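You operate a simulated robot arm through the tools that you are given. There is no shell and no other tool.

You are at the controls of a simulated robot arm. One attempt, no reset.

TASK
Turn the wiring plate of winch two to the wiring on its box lid.
Fine: isolator off first and leave it off; latch the lid again.

Only the result counts: the job must be done as asked and must still hold three seconds after the hand-in. Knocking over, shifting, dropping, spilling or breaking anything else fails it. Lids that push on must go on centred and level and be pressed home; caps that screw on are set level and turned clockwise until they are tight.

THE ROBOT
A 7-joint arm with a fingered hand, fixed in place. Base frame: the origin is on the floor under the middle of its stand, x ahead of it, y to its left, z up. Lengths are in m, angles in degrees, forces in N, time in s.
It reaches about 1.333 m from its shoulder. Its first joint turns from -69.0 to 172.0 degrees. Payload 5 kg.
Tool frame: the origin (TCP) lies between the finger pads and is the grasp point; the fingertips stand 0.032 m ahead of it; z points along the fingers, y is the line along which they close. The gripper opens to 0.16 m; its body begins 0.089 m behind the TCP. The gripper is a hand of 3 fingers: y runs from the thumb to the fingers, the wrist lies at [0, 0, -0.252] in the tool frame.
Orientation is told as [roll, pitch, yaw] about the base's x, y, z axes, in that order, counted from this pose: with the fingers straight down and closing along the base's y, the tool's x points along the base's -x, its y along +y and its z along -z.

THE INTERFACE
- The arm moves only by the tool apply_moves. Its argument "steps" is a list of rows, each an object of numbers (a shift or turn left out is 0): "ax", "ay", "az": the turn, a rotation vector about the tool's x, y, z in units of 6 degrees (1.0 is 6 degrees); "dx", "dy", "dz": the shift along the tool's x, y, z in units of 25 mm (1.0 is 25 mm). In form: [{"ax": .., "ay": .., "az": .., "dx": .., "dy": .., "dz": ..}, ...]. A call has 1 to 20 rows; each row shifts and turns the commanded pose from where the row before left it, along the tool's axes as they then stand. A call with a number of a shift or a turn outside -1 to 1 is refused whole. Each row takes 0.2 s and may step no farther than 0.05 m and 8.6 degrees from the row before; otherwise, the whole call is refused. Where a pose cannot be reached the arm comes as near as it can. A force on the tool above 90 N (or 10 N above the force at the start of the call, whichever is more), or a blocked arm, ends the call early, and 0.2 s more pass. In this call time passes only in rows, and 0.2 s behind the last. It gives the time, the measured TCP pose, the force on the tool (base axes), the opening and the grip force at its end, in the units of the frame above (readings bear some noise), with the torque about the TCP (base axes, N m) and any sound that the robot's microphone picked up, and new pictures: "show" is both (left out), scene, wrist or none.
- Cameras (640 x 400 px; columns grow to the right, rows downward): "scene" is fixed at [0.2243, -0.6546, 1.2129]; the picture's right is [0.51, -0.86, 0.00], its down [-0.32, -0.19, -0.93] and it looks along [0.80, 0.47, -0.37] (base axes); focal length 338 px, centre (320, 200). "wrist" rides on the gripper at [0.065, -0.004, -0.116] in the tool frame; the picture's right is [0.06, 1.00, 0.00], its down [-0.87, 0.05, -0.49] and it looks along [-0.49, 0.03, 0.87] (tool axes); focal length 261 px, centre (320, 200). There is no depth. A picture from a camera that has moved, and an enlarged one, comes with that camera's place and axes in the base frame and with its lens. The place of the scene camera against the robot may be out by one fixed shift of up to 0.018 m in any direction.
- move_column(by): slides the trunk up (or, below 0, down) by that many m; the arm rides with it, the base frame stays. It gives what a move gives, with no picture.
- move_fingers(finger1, finger2, thumb_bend): sets how far each is bent, from 0 (flat) to 1 (curled in); at 0.3 the hand is open as for a grip, at 0.7 the pads meet at the TCP. One left out holds its place. A second passes; each finger stops where it meets its share of the squeeze, and holds until it gets a number again. It is the only way to open and close the hand. It gives what a move gives, with no picture; readings hold the bend of each and the force on the fingers (four entries, about 0 where the hand has none), thumb and palm.
- enlarge(camera, box): a new picture of the part [left, top, right, bottom] of that camera's present view, enlarged. The clock stands still meanwhile.
- sign_off(): hands the job in; it is judged then, once.

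Places have to be worked out from the pictures, the camera data and where the tool is seen. Open the gripper and draw the arm clear of the work before you hand the job in, unless the task says otherwise.

The tools are called after "Call:" as a command line: name --argument value ..., lists and objects as JSON in quotes. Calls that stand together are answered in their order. apply_moves: Moves the arm, as the interface text tells. Its arguments: {"type":"object","properties":{"steps":{"type":"array"},"show":{"type":"string","enum":["both","scene","wrist","none"]}},"required":["steps"]} The other tools are called the same way: move_column (by) moves the trunk up or down; move_fingers (finger1, finger2, thumb_bend) moves the fingers one by one; enlarge (camera, box) takes an enlarged picture of a part of a camera's view; sign_off () hands the job in.

At the start:

```text
time: 0.0
eef_pos: [0.7891, -0.1257, 0.9611]
tool_rot: [0.0, 0.0, 0.0]
force: [0.1, -0.8, -0.7]
ft_torque: [0.03, 0.0, -0.01]
grip_width: 0.1597
gripper_force: 0.1
shape: jaw
bend: [0.3, 0.3, 0.3]
finger forces: [0.0, 0.0, 0.0, 0.1, 0.0, 0.1]
trunk travel left (down, up): [-0.475, 0.465]
```

scene: 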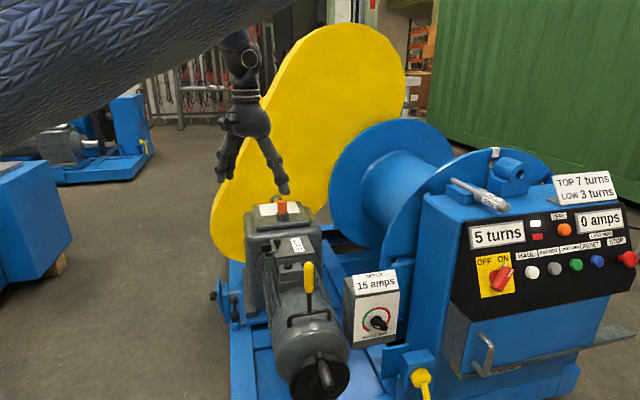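
wrist: 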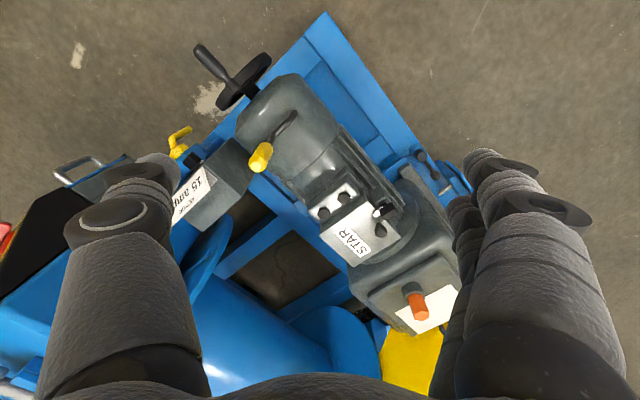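

I begin by enlarging the scene and wrist views to read the labels and find the isolator, box lid, latch and wiring plate.

Call:
enlarge --camera "scene" --box '[200, 180, 420, 400]'

Call:
enlarge --camera "scene" --box '[420, 130, 640, 400]'

Call:
enlarge --camera "wrist" --box '[220, 70, 480, 350]'

Call:
enlarge --camera "scene" --box '[0, 60, 220, 300]'

```text
1.82 times, centred on (310, 290) of scene
camera zoom: at [0.2243, -0.6546, 1.2129], right [0.51, -0.86, 0.0], down [-0.32, -0.19, -0.93], along [0.8, 0.47, -0.37], focal length 614 px, centre (338, 36)
```

zoom: 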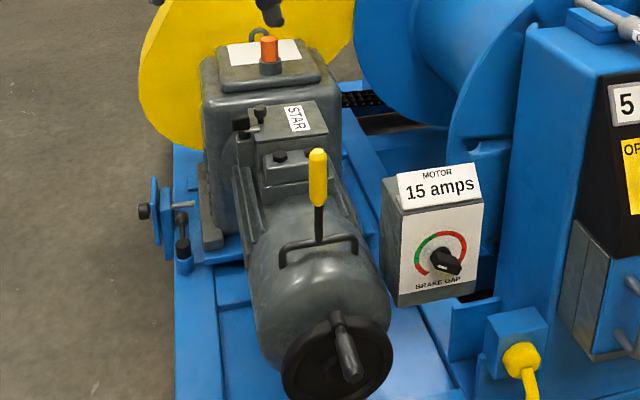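

```text
1.48 times, centred on (530, 265) of scene
camera zoom: at [0.2243, -0.6546, 1.2129], right [0.51, -0.86, 0.0], down [-0.32, -0.19, -0.93], along [0.8, 0.47, -0.37], focal length 500 px, centre (9, 104)
```

zoom: 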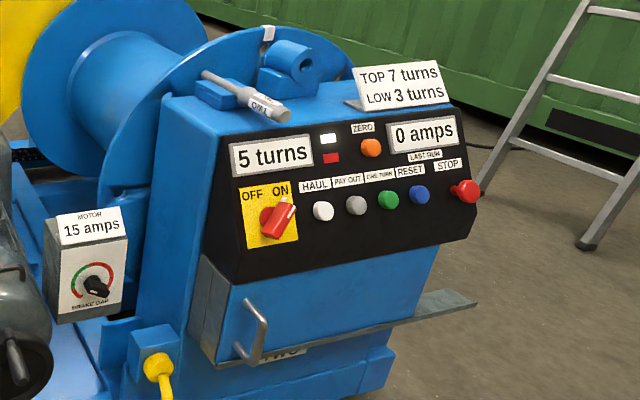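

```text
1.43 times, centred on (350, 210) of wrist
camera zoom: at [0.7249, -0.1297, 1.0759], right [-0.06, 1.0, 0.0], down [0.87, 0.05, 0.49], along [0.49, 0.03, -0.87], focal length 372 px, centre (277, 186)
```

zoom: 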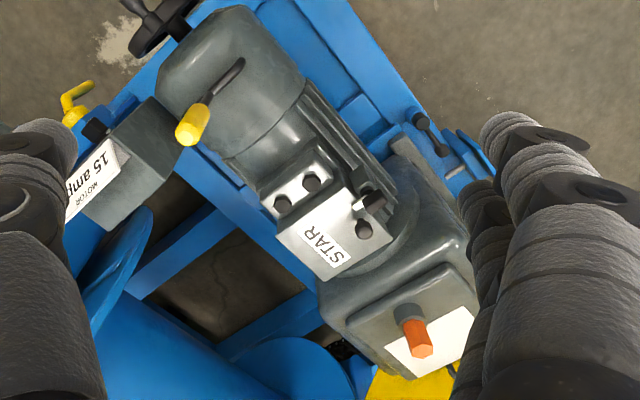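

```text
1.67 times, centred on (110, 180) of scene
camera zoom: at [0.2243, -0.6546, 1.2129], right [0.51, -0.86, 0.0], down [-0.32, -0.19, -0.93], along [0.8, 0.47, -0.37], focal length 563 px, centre (670, 233)
```

zoom: 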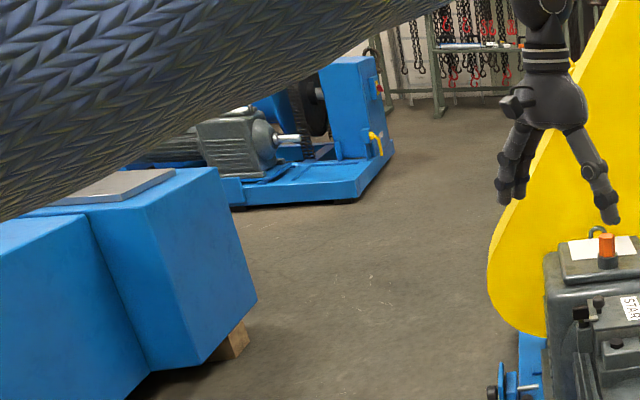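

The motor terminal box bears "STAR", and the console carries an OFF/ON isolator. I enlarge more to see the details.

Call:
enlarge --camera "scene" --box '[460, 210, 560, 300]'

Call:
enlarge --camera "scene" --box '[235, 190, 335, 280]'

Call:
enlarge --camera "wrist" --box '[300, 160, 420, 280]'

Call:
enlarge --camera "scene" --box '[440, 300, 600, 400]'

```text
4.44 times, centred on (510, 255) of scene
camera zoom: at [0.2243, -0.6546, 1.2129], right [0.51, -0.86, 0.0], down [-0.32, -0.19, -0.93], along [0.8, 0.47, -0.37], focal length 1501 px, centre (-524, -44)
```

zoom: 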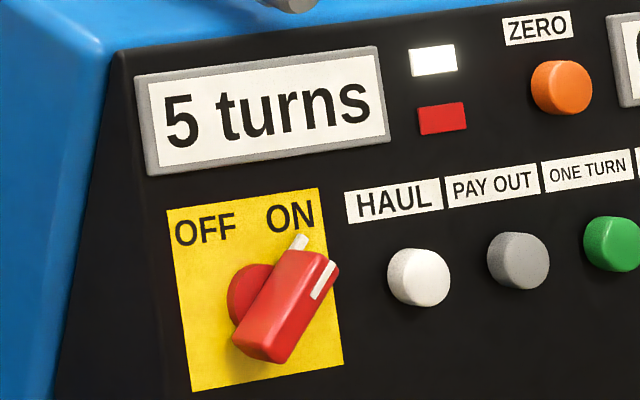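

```text
4.44 times, centred on (285, 235) of scene
camera zoom: at [0.2243, -0.6546, 1.2129], right [0.51, -0.86, 0.0], down [-0.32, -0.19, -0.93], along [0.8, 0.47, -0.37], focal length 1501 px, centre (476, 44)
```

zoom: 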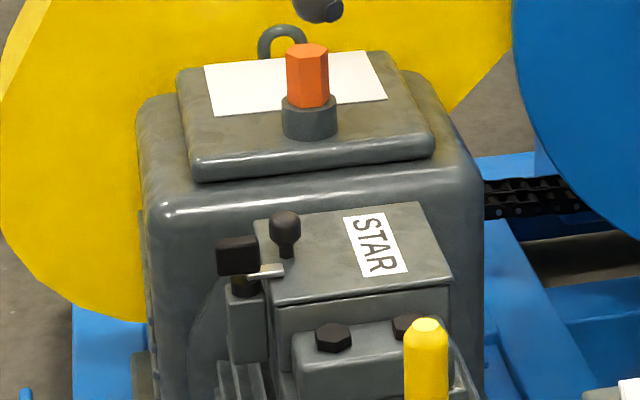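

```text
3.33 times, centred on (360, 220) of wrist
camera zoom: at [0.7249, -0.1297, 1.0759], right [-0.06, 1.0, 0.0], down [0.87, 0.05, 0.49], along [0.49, 0.03, -0.87], focal length 869 px, centre (187, 133)
```

zoom: 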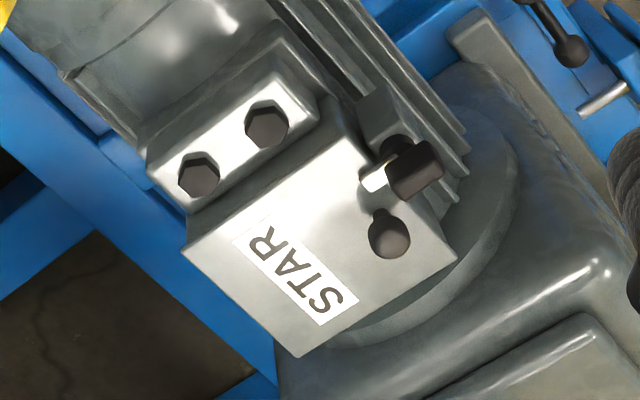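

```text
4.00 times, centred on (520, 350) of scene
camera zoom: at [0.2243, -0.6546, 1.2129], right [0.51, -0.86, 0.0], down [-0.32, -0.19, -0.93], along [0.8, 0.47, -0.37], focal length 1351 px, centre (-480, -400)
```

zoom: 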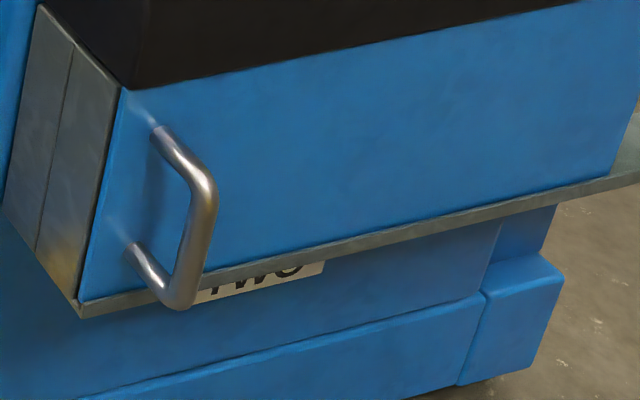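

The lid's wiring is STAR and the isolator stands at ON. From two rays I judge the isolator to be near (1.05, -0.68, 0.71), with the panel facing roughly back along the motor axis. I slide the arm to -y to look at it with the wrist camera.

Call:
apply_moves --steps '[{"dy": -1}, {"dy": -1}, {"dy": -1}, {"dy": -1}, {"dy": -1}, {"dy": -1}, {"dy": -1}, {"dy": -1}, {"dy": -1}, {"dy": -1}, {"dy": -1}, {"dy": -1}, {"dy": -1}, {"dy": -1}, {"dy": -1}, {"dy": -1}]' --show "both"

```text
time: 3.4
eef_pos: [0.7899, -0.5259, 0.9604]
tool_rot: [-0.1, 0.0, 0.0]
force: [0.4, 0.1, -0.4]
ft_torque: [0.02, 0.0, 0.01]
grip_width: 0.1599
gripper_force: 0.1
shape: jaw
bend: [0.3, 0.3, 0.3]
finger forces: [0.0, 0.1, 0.0, 0.0, 0.1, 0.0]
trunk travel left (down, up): [-0.475, 0.465]
camera wrist: at [0.7246, -0.5302, 1.0754], right [-0.06, 1.0, 0.0], down [0.87, 0.05, 0.49], along [0.49, 0.03, -0.87], focal length 261 px, centre (320, 200)
```

scene: 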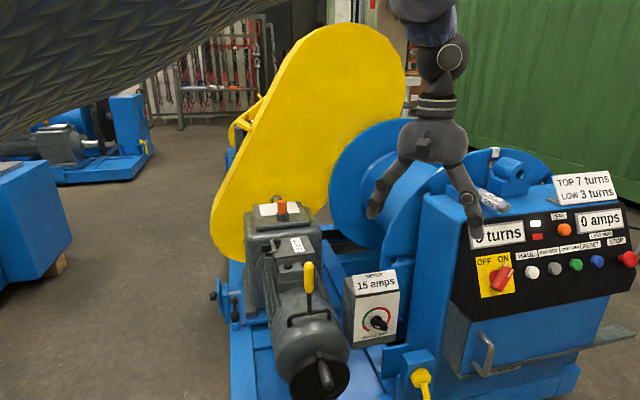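
wrist: 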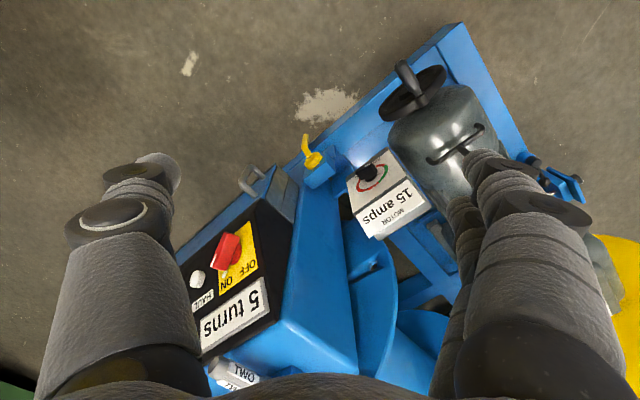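

The wrist camera now sees the isolator and panel well. I enlarge it for precise pixels.

Call:
enlarge --camera "wrist" --box '[170, 180, 330, 360]'

Call:
enlarge --camera "scene" --box '[460, 210, 560, 310]'

Call:
enlarge --camera "wrist" --box '[300, 20, 560, 280]'

```text
2.22 times, centred on (250, 270) of wrist
camera zoom: at [0.7246, -0.5302, 1.0754], right [-0.06, 1.0, 0.0], down [0.87, 0.05, 0.49], along [0.49, 0.03, -0.87], focal length 579 px, centre (476, 44)
```

zoom: 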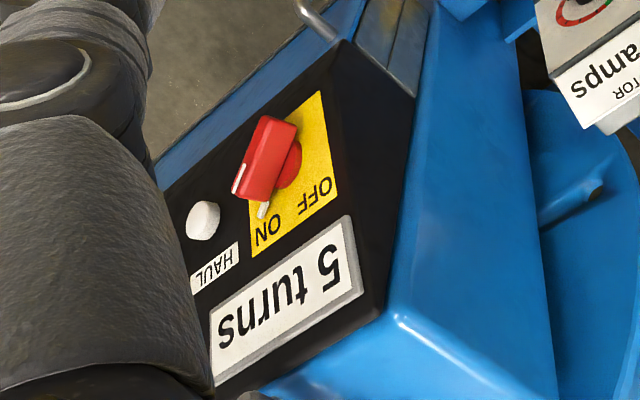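

```text
4.00 times, centred on (510, 260) of scene
camera zoom: at [0.2243, -0.6546, 1.2129], right [0.51, -0.86, 0.0], down [-0.32, -0.19, -0.93], along [0.8, 0.47, -0.37], focal length 1351 px, centre (-440, -40)
```

zoom: 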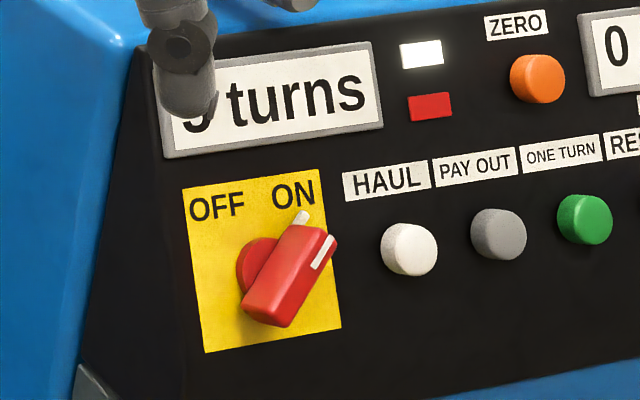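

```text
1.54 times, centred on (430, 150) of wrist
camera zoom: at [0.7246, -0.5302, 1.0754], right [-0.06, 1.0, 0.0], down [0.87, 0.05, 0.49], along [0.49, 0.03, -0.87], focal length 401 px, centre (151, 277)
```

zoom: 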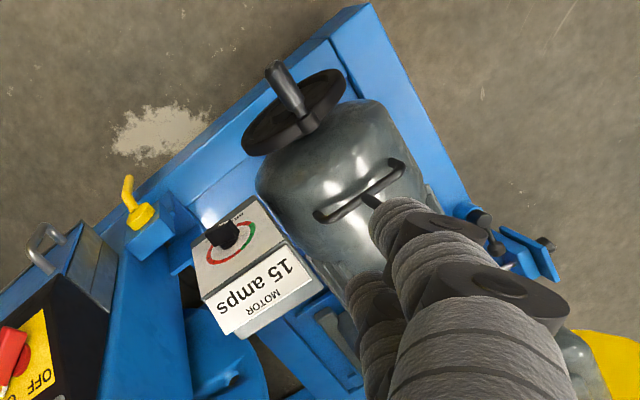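

I judge the panel to slope about 30° off vertical, facing (-0.69, -0.52, 0.5), with the isolator knob near (1.04, -0.68, 0.72). I move in front of it with the hand still down, then turn the hand to point at the panel.

Call:
apply_moves --steps '[{"dx": -0.27, "dy": -0.95, "dz": 0.38}, {"dx": -0.27, "dy": -0.95, "dz": 0.38}, {"dx": -0.27, "dy": -0.95, "dz": 0.38}, {"dx": -0.27, "dy": -0.95, "dz": 0.38}, {"dx": -0.27, "dy": -0.95, "dz": 0.38}, {"dx": -0.27, "dy": -0.95, "dz": 0.38}, {"dx": -0.27, "dy": -0.95, "dz": 0.38}, {"dx": -0.27, "dy": -0.95, "dz": 0.38}, {"dx": -0.27, "dy": -0.95, "dz": 0.38}, {"dx": -0.27, "dy": -0.95, "dz": 0.38}, {"dx": -0.27, "dy": -0.95, "dz": 0.38}, {"dx": -0.27, "dy": -0.95, "dz": 0.38}]' --show "both"

```text
time: 6.0
eef_pos: [0.8716, -0.8118, 0.8474]
tool_rot: [0.0, 0.1, 0.1]
force: [0.0, 0.2, 0.2]
ft_torque: [0.03, 0.01, 0.01]
grip_width: 0.1598
gripper_force: 0.0
shape: jaw
bend: [0.3, 0.3, 0.3]
finger forces: [0.0, 0.0, 0.0, 0.0, 0.0, 0.0]
trunk travel left (down, up): [-0.475, 0.465]
camera wrist: at [0.8074, -0.8157, 0.9619], right [-0.06, 1.0, 0.0], down [0.87, 0.05, 0.49], along [0.49, 0.03, -0.87], focal length 261 px, centre (320, 200)
```

scene: 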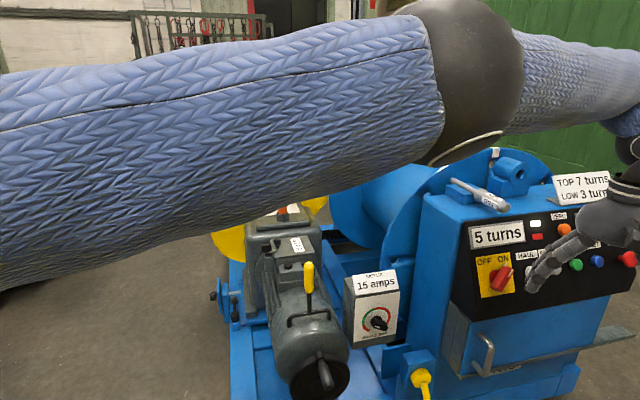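
wrist: 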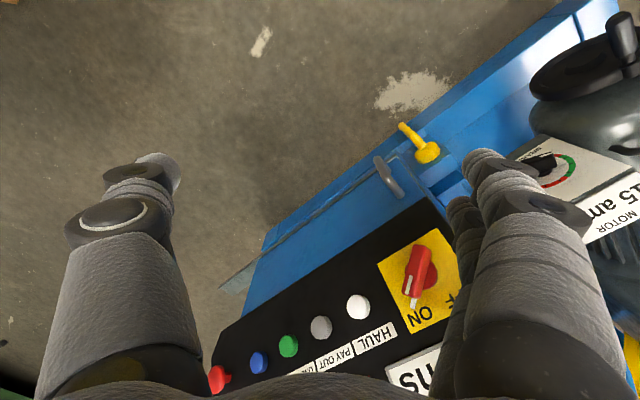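

I enlarge this second wrist view of the isolator so I can triangulate with the wrist camera alone.

Call:
enlarge --camera "wrist" --box '[330, 210, 490, 370]'

```text
2.50 times, centred on (410, 290) of wrist
camera zoom: at [0.8074, -0.8157, 0.9619], right [-0.06, 1.0, 0.0], down [0.87, 0.05, 0.49], along [0.49, 0.03, -0.87], focal length 652 px, centre (95, -25)
```

zoom: 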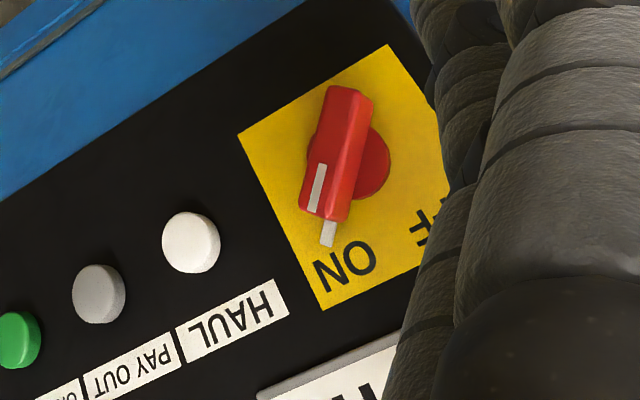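

Wrist-only triangulation fits well: plate centre ≈ (1.054, -0.664, 0.716), panel outward normal ≈ (-0.66, -0.61, 0.44), knob pointing 45° right (ON). I now turn the hand to face the panel: yaw 43° and pitch 64°.

Call:
apply_moves --steps '[{"az": -0.896}, {"az": -0.896}, {"az": -0.896}, {"az": -0.896}, {"az": -0.896}, {"az": -0.896}, {"az": -0.896}, {"az": -0.896}, {"ay": -0.97}, {"ay": -0.97}, {"ay": -0.97}, {"ay": -0.97}, {"ay": -0.97}, {"ay": -0.97}, {"ay": -0.97}, {"ay": -0.97}, {"ay": -0.97}, {"ay": -0.97}, {"ay": -0.97}]' --show "both"

```text
time: 10.0
eef_pos: [0.8708, -0.8117, 0.8469]
tool_rot: [0.2, -64.1, 43.0]
force: [0.8, -0.1, 0.2]
ft_torque: [0.0, 0.01, 0.01]
grip_width: 0.16
gripper_force: 0.0
shape: jaw
bend: [0.3, 0.3, 0.3]
finger forces: [0.0, 0.0, 0.0, 0.0, 0.1, 0.0]
trunk travel left (down, up): [-0.475, 0.465]
camera wrist: at [0.7773, -0.9046, 0.8385], right [-0.7, 0.71, -0.06], down [-0.08, 0.0, 1.0], along [0.71, 0.7, 0.06], focal length 261 px, centre (320, 200)
```

scene: 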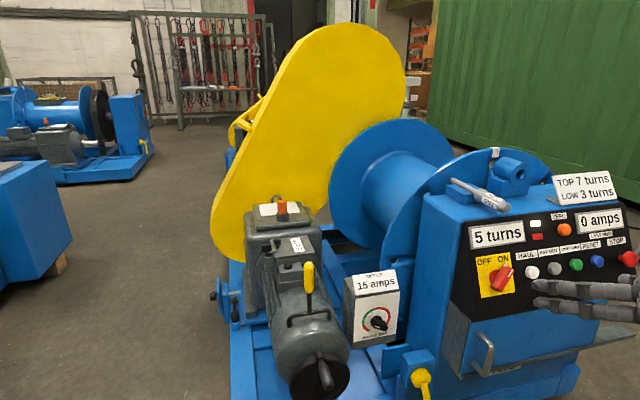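
wrist: 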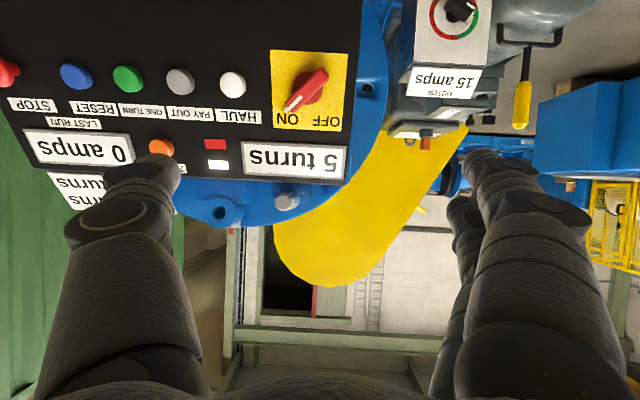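

The panel edges look square to the view, so orientation is right. The tool axis needs about 16 mm towards the panel's right and 17 mm down it. I correct that, close 0.10 m nearer, and roll 45° to match the knob.

Call:
apply_moves --steps '[{"dx": 0.68, "dy": -0.64}, {"dz": 0.8}, {"dz": 0.8}, {"dz": 0.8}, {"dz": 0.8}, {"dz": 0.8}, {"az": 0.9375}, {"az": 0.9375}, {"az": 0.9375}, {"az": 0.9375}, {"az": 0.9375}, {"az": 0.9375}, {"az": 0.9375}, {"az": 0.9375}]' --show "both"

```text
time: 13.0
eef_pos: [0.9432, -0.7664, 0.7878]
tool_rot: [55.4, -39.4, -23.2]
force: [-0.6, 0.6, 0.2]
ft_torque: [0.0, -0.04, 0.0]
grip_width: 0.1601
gripper_force: 0.0
shape: jaw
bend: [0.3, 0.3, 0.3]
finger forces: [0.0, 0.0, 0.1, 0.0, 0.0, 0.0]
trunk travel left (down, up): [-0.475, 0.465]
camera wrist: at [0.8212, -0.8211, 0.794], right [-0.3, 0.75, 0.6], down [0.28, -0.53, 0.8], along [0.91, 0.41, -0.05], focal length 261 px, centre (320, 200)
```

scene: 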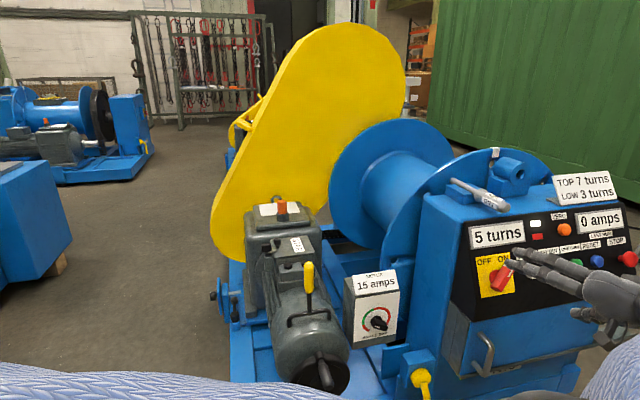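
wrist: 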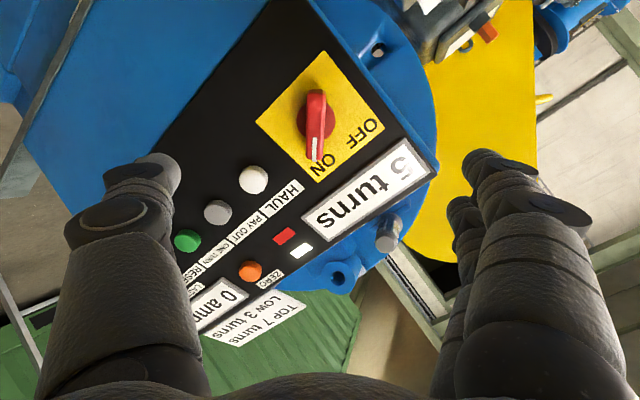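

The knob's bar now lies vertical in the hand's view, nearly centred. I enlarge to check the remaining offset.

Call:
enlarge --camera "wrist" --box '[240, 40, 400, 200]'

```text
2.50 times, centred on (320, 120) of wrist
camera zoom: at [0.8212, -0.8211, 0.794], right [-0.3, 0.75, 0.6], down [0.28, -0.53, 0.8], along [0.91, 0.41, -0.05], focal length 652 px, centre (320, 400)
```

zoom: 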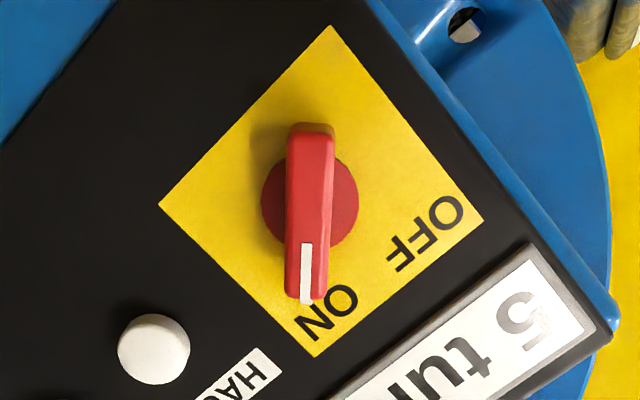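

The disc centre is about 10 px left and 13 px above the tool axis in the zoom (≈4 mm along -y, 5.5 mm along +x of the tool). I narrow the fingers first.

Call:
move_fingers --finger1 0.45 --finger2 0.45 --thumb_bend 0.45

Call:
apply_moves --steps '[{"dx": 0.22, "dy": -0.165}, {"dz": 0.6}, {"dz": 0.6}, {"dz": 0.6}, {"dz": 0.6}, {"dz": 0.6}]' --show "both"

```text
time: 14.0
eef_pos: [0.9415, -0.7665, 0.7875]
tool_rot: [55.4, -39.5, -23.3]
force: [-0.6, -0.8, 0.2]
ft_torque: [0.01, -0.03, -0.02]
grip_width: 0.1082
gripper_force: 0.0
shape: fingers
bend: [0.45, 0.45, 0.45]
finger forces: [0.0, 0.1, 0.0, 0.0, 0.1, 0.0]
trunk travel left (down, up): [-0.475, 0.465]
```

```text
time: 15.4
eef_pos: [0.9889, -0.7197, 0.7484]
tool_rot: [55.3, -39.5, -23.3]
force: [-0.8, 0.2, 0.4]
ft_torque: [0.02, -0.02, -0.01]
grip_width: 0.1085
gripper_force: 0.0
shape: fingers
bend: [0.45, 0.45, 0.45]
finger forces: [0.0, 0.1, 0.0, 0.0, 0.1, 0.0]
trunk travel left (down, up): [-0.475, 0.465]
camera wrist: at [0.868, -0.7757, 0.7541], right [-0.3, 0.75, 0.59], down [0.28, -0.53, 0.8], along [0.91, 0.41, -0.05], focal length 261 px, centre (320, 200)
```

scene: 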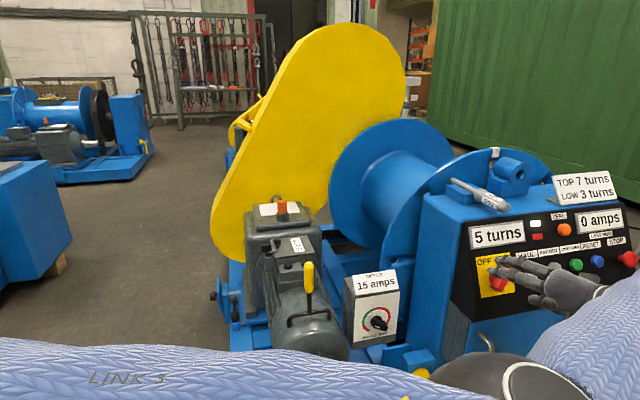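
wrist: 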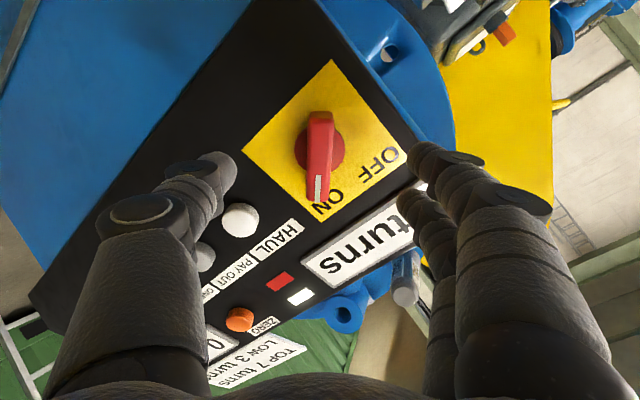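

The knob is centred between the fingers now (disc at about (320,148) as predicted). I advance the last 50 mm so the pads straddle the bar.

Call:
apply_moves --steps '[{"dz": 0.5}, {"dz": 0.5}, {"dz": 0.5}, {"dz": 0.4}]' --show "both"

Call:
enlarge --camera "wrist" --box '[180, 90, 460, 270]'

```text
time: 16.4
eef_pos: [1.0202, -0.693, 0.7285]
tool_rot: [55.4, -39.4, -23.3]
force: [0.0, -0.5, 0.8]
ft_torque: [-0.03, 0.03, 0.02]
grip_width: 0.1081
gripper_force: 0.1
shape: fingers
bend: [0.45, 0.45, 0.45]
finger forces: [0.0, 0.0, 0.0, 0.0, 0.0, 0.0]
trunk travel left (down, up): [-0.475, 0.465]
camera wrist: at [0.8999, -0.747, 0.734], right [-0.3, 0.75, 0.59], down [0.28, -0.53, 0.8], along [0.91, 0.41, -0.05], focal length 261 px, centre (320, 200)
```

scene: 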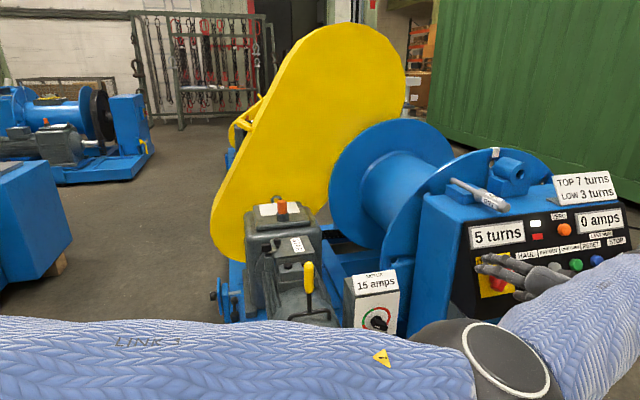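
wrist: 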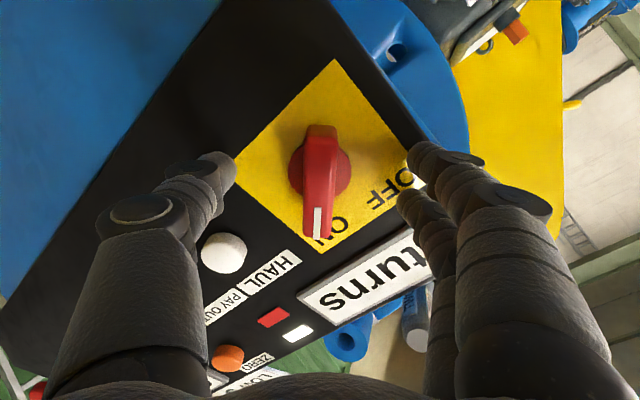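

```text
2.22 times, centred on (320, 180) of wrist
camera zoom: at [0.8999, -0.747, 0.734], right [-0.3, 0.75, 0.59], down [0.28, -0.53, 0.8], along [0.91, 0.41, -0.05], focal length 579 px, centre (320, 244)
```

zoom: 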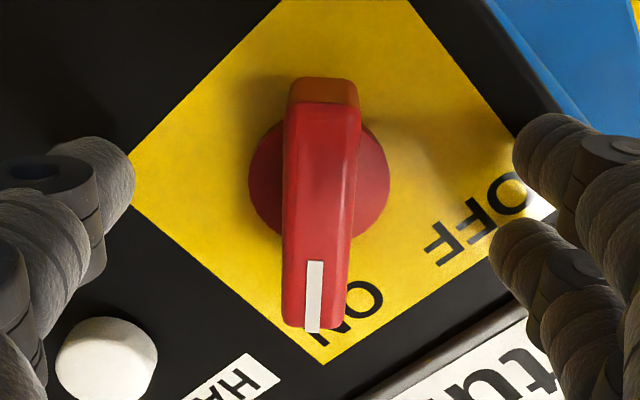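

The bar stands about 12 mm beyond the TCP, well centred between thumb and fingers. I go 4 mm deeper and close on it.

Call:
apply_moves --steps '[{"dz": 0.16}]' --show "none"

Call:
move_fingers --finger1 0.62 --finger2 0.62 --thumb_bend 0.62

Call:
enlarge --camera "wrist" --box '[180, 90, 460, 270]'

```text
time: 16.8
eef_pos: [1.0235, -0.6896, 0.7253]
tool_rot: [55.3, -39.5, -23.3]
force: [0.6, -0.2, 0.2]
ft_torque: [0.0, -0.04, 0.0]
grip_width: 0.1083
gripper_force: 0.2
shape: fingers
bend: [0.45, 0.45, 0.45]
finger forces: [0.0, 0.1, 0.1, 0.0, 0.0, 0.0]
trunk travel left (down, up): [-0.475, 0.465]
```

```text
time: 17.8
eef_pos: [1.0226, -0.6901, 0.727]
tool_rot: [55.4, -39.5, -23.3]
force: [-0.1, -0.8, 0.3]
ft_torque: [0.02, -0.01, 0.01]
grip_width: 0.0406
gripper_force: 0.0
shape: fingers
bend: [0.62, 0.62, 0.62]
finger forces: [0.1, 0.1, 0.0, 0.1, 0.0, 0.0]
trunk travel left (down, up): [-0.475, 0.465]
```

```text
2.22 times, centred on (320, 180) of wrist
camera zoom: at [0.9022, -0.7442, 0.7323], right [-0.3, 0.75, 0.59], down [0.28, -0.53, 0.8], along [0.91, 0.41, -0.05], focal length 579 px, centre (320, 244)
```

zoom: 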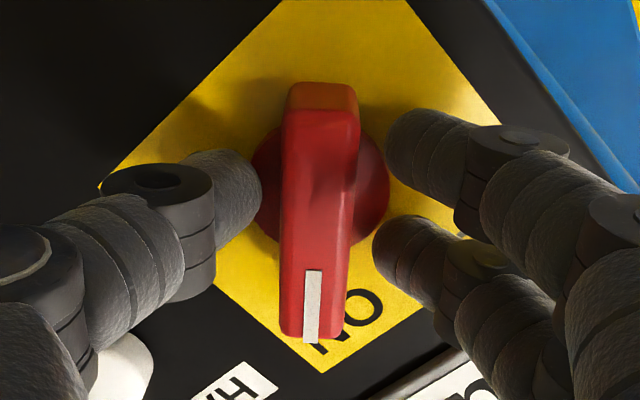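

No contact yet at 41 mm opening; the bar sits centrally. I close fully onto it.

Call:
move_fingers --finger1 0.72 --finger2 0.72 --thumb_bend 0.72

Call:
enlarge --camera "wrist" --box '[180, 90, 460, 270]'

```text
time: 18.8
eef_pos: [1.025, -0.688, 0.7264]
tool_rot: [55.5, -39.5, -23.2]
force: [3.7, 3.3, -2.2]
ft_torque: [0.02, 0.0, -0.01]
grip_width: 0.0234
gripper_force: 10.7
shape: fingers
bend: [0.69, 0.69, 0.68]
finger forces: [5.6, 6.0, 0.1, 0.1, 10.7, 0.1]
trunk travel left (down, up): [-0.475, 0.465]
```

```text
2.22 times, centred on (320, 180) of wrist
camera zoom: at [0.9027, -0.7437, 0.7321], right [-0.3, 0.75, 0.59], down [0.28, -0.53, 0.8], along [0.91, 0.41, -0.05], focal length 579 px, centre (320, 244)
```

zoom: 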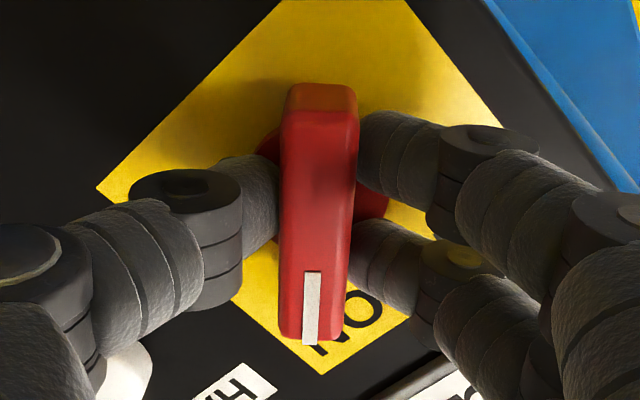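

The bar is held (10.7 N). I turn it counter-clockwise (seen from the front) a first 30° and check.

Call:
apply_moves --steps '[{"az": -0.83}, {"az": -0.83}, {"az": -0.83}, {"az": -0.83}, {"az": -0.83}, {"az": -0.83}]' --show "wrist"

```text
time: 20.2
eef_pos: [1.0232, -0.6897, 0.7256]
tool_rot: [28.0, -60.2, 11.7]
force: [7.7, 2.5, -3.3]
ft_torque: [0.03, -0.01, -0.09]
grip_width: 0.0245
gripper_force: 9.6
shape: fingers
bend: [0.69, 0.7, 0.68]
finger forces: [4.5, 4.1, 0.0, 0.0, 11.7, 0.1]
trunk travel left (down, up): [-0.475, 0.465]
camera wrist: at [0.9181, -0.7712, 0.7177], right [-0.61, 0.78, 0.18], down [0.07, -0.17, 0.98], along [0.79, 0.61, 0.05], focal length 261 px, centre (320, 200)
```

wrist: 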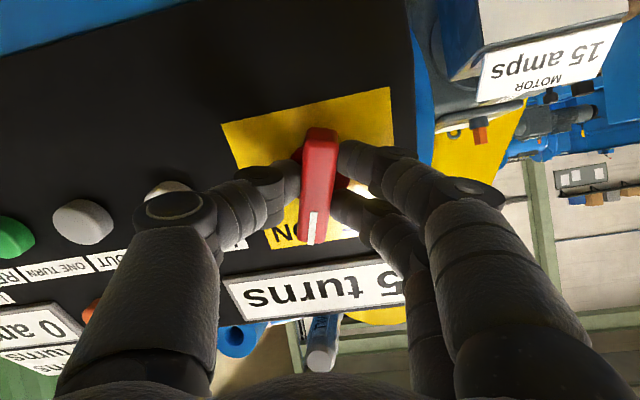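

The knob follows (slightly lagging). I carry on turning another 50°.

Call:
apply_moves --steps '[{"az": -0.83}, {"az": -0.83}, {"az": -0.83}, {"az": -0.83}, {"az": -0.83}, {"az": -0.83}, {"az": -0.83}, {"az": -0.83}, {"az": -0.83}, {"az": -0.83}]' --show "both"

```text
time: 22.4
eef_pos: [1.0227, -0.6907, 0.7244]
tool_rot: [-49.4, -47.6, 100.6]
force: [9.6, -7.4, -8.7]
ft_torque: [-0.16, 0.0, -0.25]
grip_width: 0.0235
gripper_force: 10.7
shape: fingers
bend: [0.7, 0.7, 0.67]
finger forces: [3.2, 4.6, 0.1, 0.1, 14.2, 0.0]
trunk travel left (down, up): [-0.475, 0.465]
camera wrist: at [0.9584, -0.8076, 0.7284], right [-0.73, 0.39, -0.56], down [-0.47, 0.3, 0.83], along [0.49, 0.87, -0.04], focal length 261 px, centre (320, 200)
```

scene: 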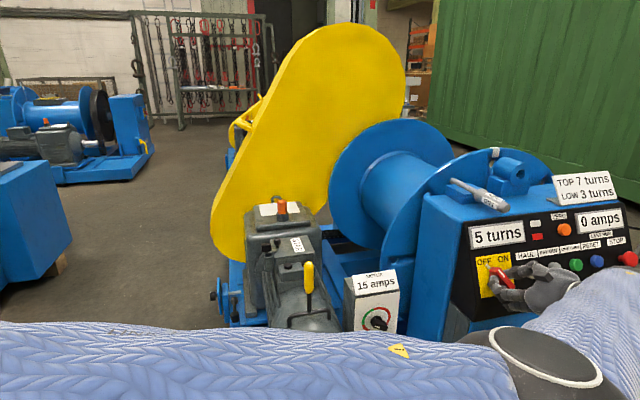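
wrist: 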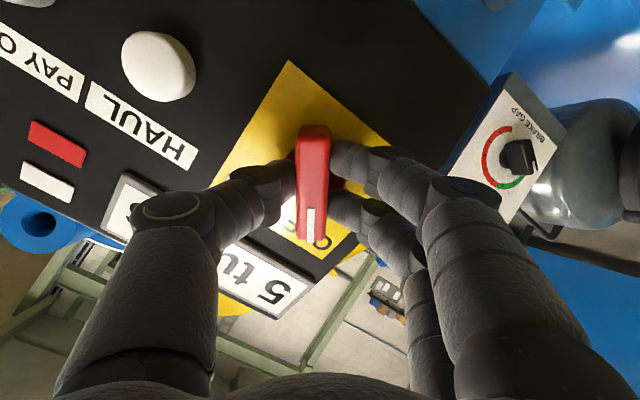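

The knob is close to OFF; about 10° remain. I turn a little further until it seats.

Call:
apply_moves --steps '[{"az": -0.6}, {"az": -0.6}, {"az": -0.6}]' --show "wrist"

Call:
enlarge --camera "wrist" --box '[200, 60, 440, 300]'

```text
time: 23.2
eef_pos: [1.023, -0.6918, 0.7245]
tool_rot: [-55.6, -39.1, 109.6]
force: [11.4, -12.9, -6.7]
ft_torque: [-0.1, 0.07, -0.4]
grip_width: 0.0236
gripper_force: 10.9
shape: fingers
bend: [0.71, 0.71, 0.67]
finger forces: [4.2, 3.5, 0.0, 0.1, 14.9, 0.0]
trunk travel left (down, up): [-0.475, 0.465]
camera wrist: at [0.967, -0.8115, 0.7361], right [-0.69, 0.25, -0.68], down [-0.59, 0.35, 0.73], along [0.42, 0.9, -0.09], focal length 261 px, centre (320, 200)
```

wrist: 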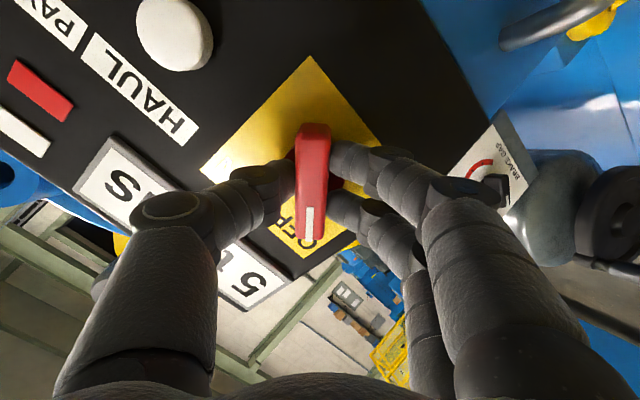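

```text
1.67 times, centred on (320, 180) of wrist
camera zoom: at [0.967, -0.8115, 0.7361], right [-0.69, 0.25, -0.68], down [-0.59, 0.35, 0.73], along [0.42, 0.9, -0.09], focal length 434 px, centre (320, 233)
```

zoom: 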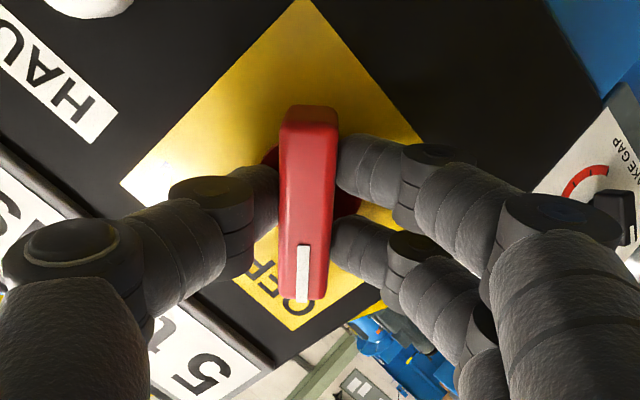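

The bar points to OFF. I nudge 5° more to make sure it is against its stop, watching torque.

Call:
apply_moves --steps '[{"az": -0.4}, {"az": -0.4}]' --show "wrist"

Call:
enlarge --camera "wrist" --box '[200, 60, 440, 300]'

```text
time: 23.8
eef_pos: [1.0237, -0.6913, 0.7241]
tool_rot: [-57.6, -35.0, 112.9]
force: [8.6, -11.9, -5.1]
ft_torque: [-0.04, 0.14, -0.41]
grip_width: 0.0246
gripper_force: 11.4
shape: fingers
bend: [0.71, 0.71, 0.67]
finger forces: [5.9, 2.8, 0.0, 0.0, 14.2, 0.0]
trunk travel left (down, up): [-0.475, 0.465]
camera wrist: at [0.971, -0.8127, 0.74], right [-0.66, 0.19, -0.73], down [-0.64, 0.37, 0.68], along [0.39, 0.91, -0.12], focal length 261 px, centre (320, 200)
```

wrist: 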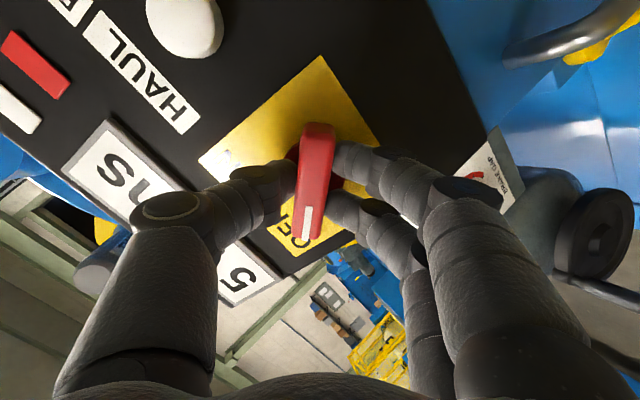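

```text
1.67 times, centred on (320, 180) of wrist
camera zoom: at [0.971, -0.8127, 0.74], right [-0.66, 0.19, -0.73], down [-0.64, 0.37, 0.68], along [0.39, 0.91, -0.12], focal length 434 px, centre (320, 233)
```

zoom: 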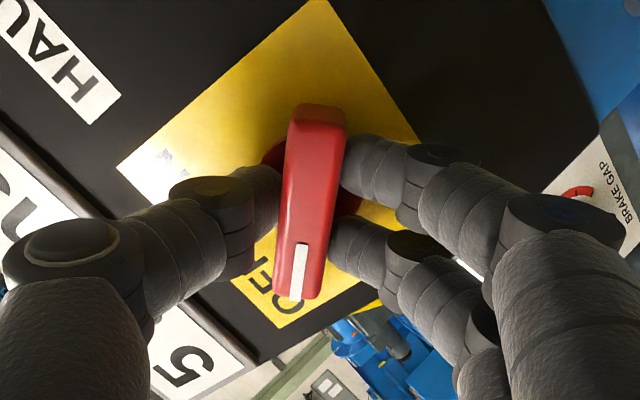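

The bar now stays put while the hand turns, so it is against its OFF stop. I open the fingers and back straight off.

Call:
move_fingers --finger1 0.5 --finger2 0.5 --thumb_bend 0.5

Call:
apply_moves --steps '[{"dz": -0.5}, {"dz": -0.8}, {"dz": -0.8}, {"dz": -0.8}, {"dz": -0.8}, {"dz": -0.8}, {"dz": -0.8}]' --show "both"

```text
time: 24.8
eef_pos: [1.022, -0.6908, 0.726]
tool_rot: [-57.6, -35.0, 113.1]
force: [-0.5, 0.2, 0.5]
ft_torque: [0.02, 0.01, -0.02]
grip_width: 0.0863
gripper_force: 0.0
shape: fingers
bend: [0.5, 0.5, 0.5]
finger forces: [0.1, 0.1, 0.0, 0.1, 0.0, 0.0]
trunk travel left (down, up): [-0.475, 0.465]
```

```text
time: 26.4
eef_pos: [0.9356, -0.7701, 0.7836]
tool_rot: [-57.7, -35.1, 113.0]
force: [0.5, 0.7, -0.7]
ft_torque: [0.02, -0.02, 0.0]
grip_width: 0.0867
gripper_force: 0.1
shape: fingers
bend: [0.5, 0.5, 0.5]
finger forces: [0.0, 0.0, 0.0, 0.0, 0.1, 0.0]
trunk travel left (down, up): [-0.475, 0.465]
camera wrist: at [0.8827, -0.8922, 0.7996], right [-0.66, 0.19, -0.73], down [-0.64, 0.37, 0.68], along [0.39, 0.91, -0.12], focal length 261 px, centre (320, 200)
```

scene: 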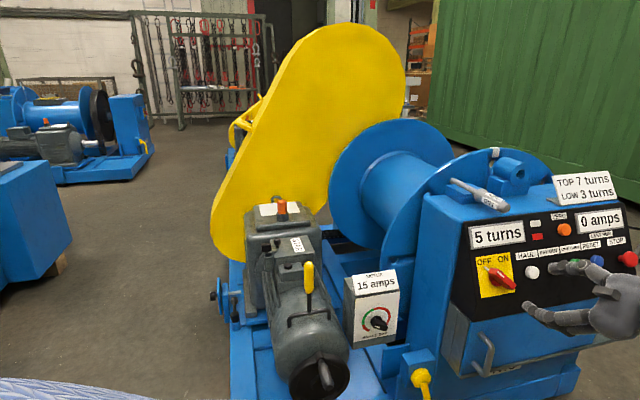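
wrist: 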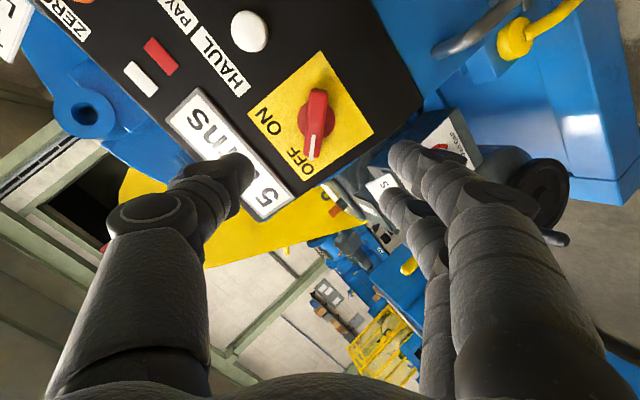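

Call:
enlarge --camera "scene" --box '[460, 210, 560, 310]'

Call:
enlarge --camera "wrist" --box '[230, 30, 400, 200]'

```text
4.00 times, centred on (510, 260) of scene
camera zoom: at [0.2243, -0.6546, 1.2129], right [0.51, -0.86, 0.0], down [-0.32, -0.19, -0.93], along [0.8, 0.47, -0.37], focal length 1351 px, centre (-440, -40)
```

zoom: 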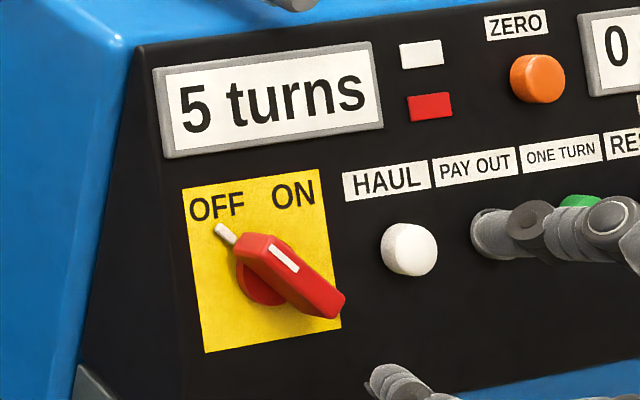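

```text
2.35 times, centred on (315, 115) of wrist
camera zoom: at [0.8827, -0.8922, 0.7996], right [-0.66, 0.19, -0.73], down [-0.64, 0.37, 0.68], along [0.39, 0.91, -0.12], focal length 613 px, centre (332, 400)
```

zoom: 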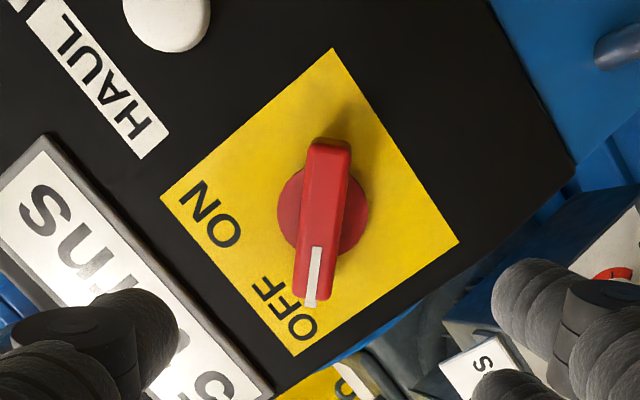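

The isolator is OFF and the white lamp has gone dark. I retreat from the panel and un-roll and un-pitch the hand toward pointing down.

Call:
apply_moves --steps '[{"dz": -0.9}, {"dz": -0.9}, {"dz": -0.9}, {"dz": -0.9}, {"dz": -0.9}, {"az": 0.931}, {"az": 0.931}, {"az": 0.931}, {"az": 0.931}, {"az": 0.931}, {"az": 0.931}, {"az": 0.931}, {"az": 0.931}, {"az": 0.931}]' --show "none"

Call:
apply_moves --steps '[{"ay": 0.97}, {"ay": 0.97}, {"ay": 0.97}, {"ay": 0.97}, {"ay": 0.97}, {"ay": 0.97}, {"ay": 0.97}, {"ay": 0.97}, {"ay": 0.97}, {"ay": 0.97}, {"ay": 0.97}]' --show "both"

```text
time: 29.4
eef_pos: [0.8622, -0.84, 0.8327]
tool_rot: [0.3, -64.0, 42.8]
force: [-0.3, 0.0, 0.0]
ft_torque: [0.01, -0.01, -0.01]
grip_width: 0.0868
gripper_force: 0.1
shape: fingers
bend: [0.5, 0.5, 0.5]
finger forces: [0.0, 0.1, 0.0, 0.1, 0.0, 0.1]
trunk travel left (down, up): [-0.475, 0.465]
```

```text
time: 31.8
eef_pos: [0.8603, -0.8413, 0.8341]
tool_rot: [-0.1, 0.1, 42.9]
force: [-0.8, -0.9, -0.1]
ft_torque: [0.01, -0.01, -0.03]
grip_width: 0.0868
gripper_force: 0.0
shape: fingers
bend: [0.5, 0.5, 0.5]
finger forces: [0.0, 0.0, 0.0, 0.0, 0.0, 0.0]
trunk travel left (down, up): [-0.475, 0.465]
camera wrist: at [0.8165, -0.8885, 0.949], right [-0.73, 0.69, 0.0], down [0.6, 0.63, 0.49], along [0.34, 0.36, -0.87], focal length 261 px, centre (320, 200)
```

scene: 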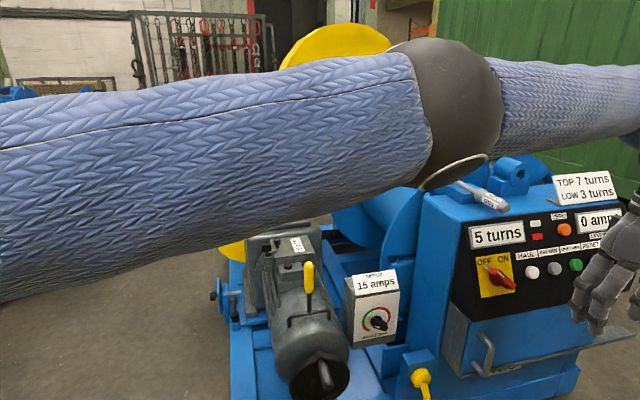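
wrist: 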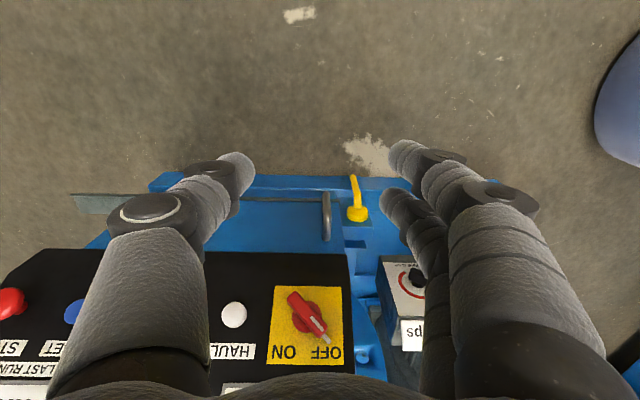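

The hand is now aligned with the winch's axes (yaw 43°). I rise and travel across to above the motor's terminal box for a look.

Call:
apply_moves --steps '[{"dz": -0.9}, {"dz": -0.9}, {"dz": -0.9}, {"dz": -0.9}, {"dx": -0.965, "dy": 0.77}, {"dx": -0.965, "dy": 0.77}, {"dx": -0.965, "dy": 0.77}, {"dx": -0.965, "dy": 0.77}, {"dx": -0.965, "dy": 0.77}, {"dx": -0.965, "dy": 0.77}, {"dx": -0.965, "dy": 0.77}, {"dx": -0.965, "dy": 0.77}, {"dx": -0.965, "dy": 0.77}, {"dx": -0.965, "dy": 0.77}, {"dx": -0.965, "dy": 0.77}, {"dx": -0.965, "dy": 0.77}]' --show "none"

Call:
apply_moves --steps '[{"dx": -0.965, "dy": 0.77}, {"dx": -0.965, "dy": 0.77}, {"dx": -0.965, "dy": 0.77}, {"dx": -0.965, "dy": 0.77}, {"dx": -0.965, "dy": 0.77}, {"dx": -0.965, "dy": 0.77}, {"dx": -0.965, "dy": 0.77}, {"dx": -0.965, "dy": 0.77}, {"dx": -0.965, "dy": 0.77}, {"dx": -0.965, "dy": 0.77}, {"dx": -0.965, "dy": 0.77}, {"dx": -0.965, "dy": 0.77}]' --show "both"

```text
time: 35.2
eef_pos: [0.901, -0.4623, 0.9137]
tool_rot: [0.0, 0.0, 43.0]
force: [-0.2, 0.0, -0.1]
ft_torque: [-0.01, 0.0, 0.0]
grip_width: 0.0867
gripper_force: 0.1
shape: fingers
bend: [0.5, 0.5, 0.5]
finger forces: [0.1, 0.0, 0.0, 0.1, 0.1, 0.1]
out of reach, approached as far as the arm can: row 2, 3, 4
trunk travel left (down, up): [-0.475, 0.465]
```

```text
time: 37.8
eef_pos: [0.9557, -0.0962, 0.9132]
tool_rot: [-0.1, 0.1, 43.1]
force: [-0.4, 0.7, -0.4]
ft_torque: [-0.02, 0.01, 0.0]
grip_width: 0.0869
gripper_force: 0.1
shape: fingers
bend: [0.5, 0.5, 0.5]
finger forces: [0.0, 0.0, 0.1, 0.1, 0.0, 0.0]
trunk travel left (down, up): [-0.475, 0.465]
camera wrist: at [0.9119, -0.1439, 1.0279], right [-0.73, 0.69, 0.0], down [0.6, 0.63, 0.49], along [0.34, 0.36, -0.87], focal length 261 px, centre (320, 200)
```

scene: 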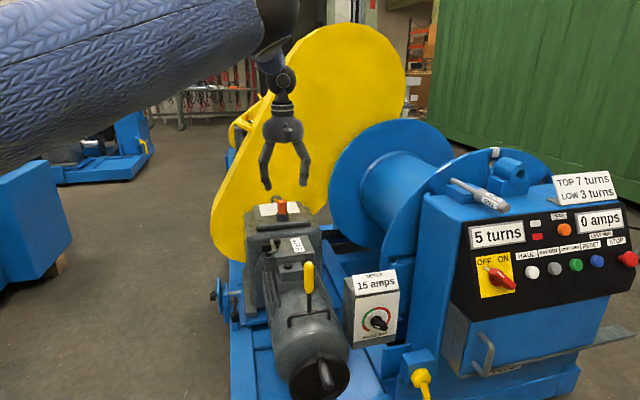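
wrist: 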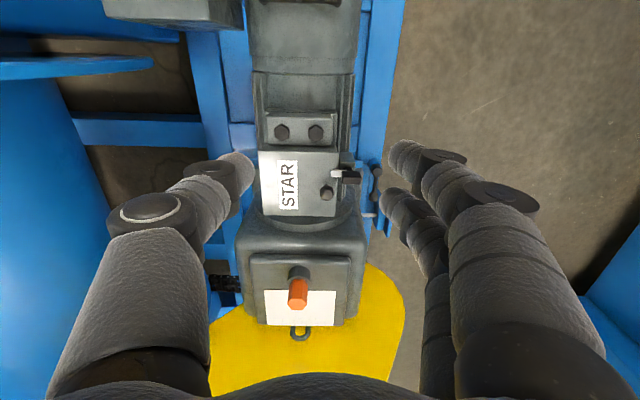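

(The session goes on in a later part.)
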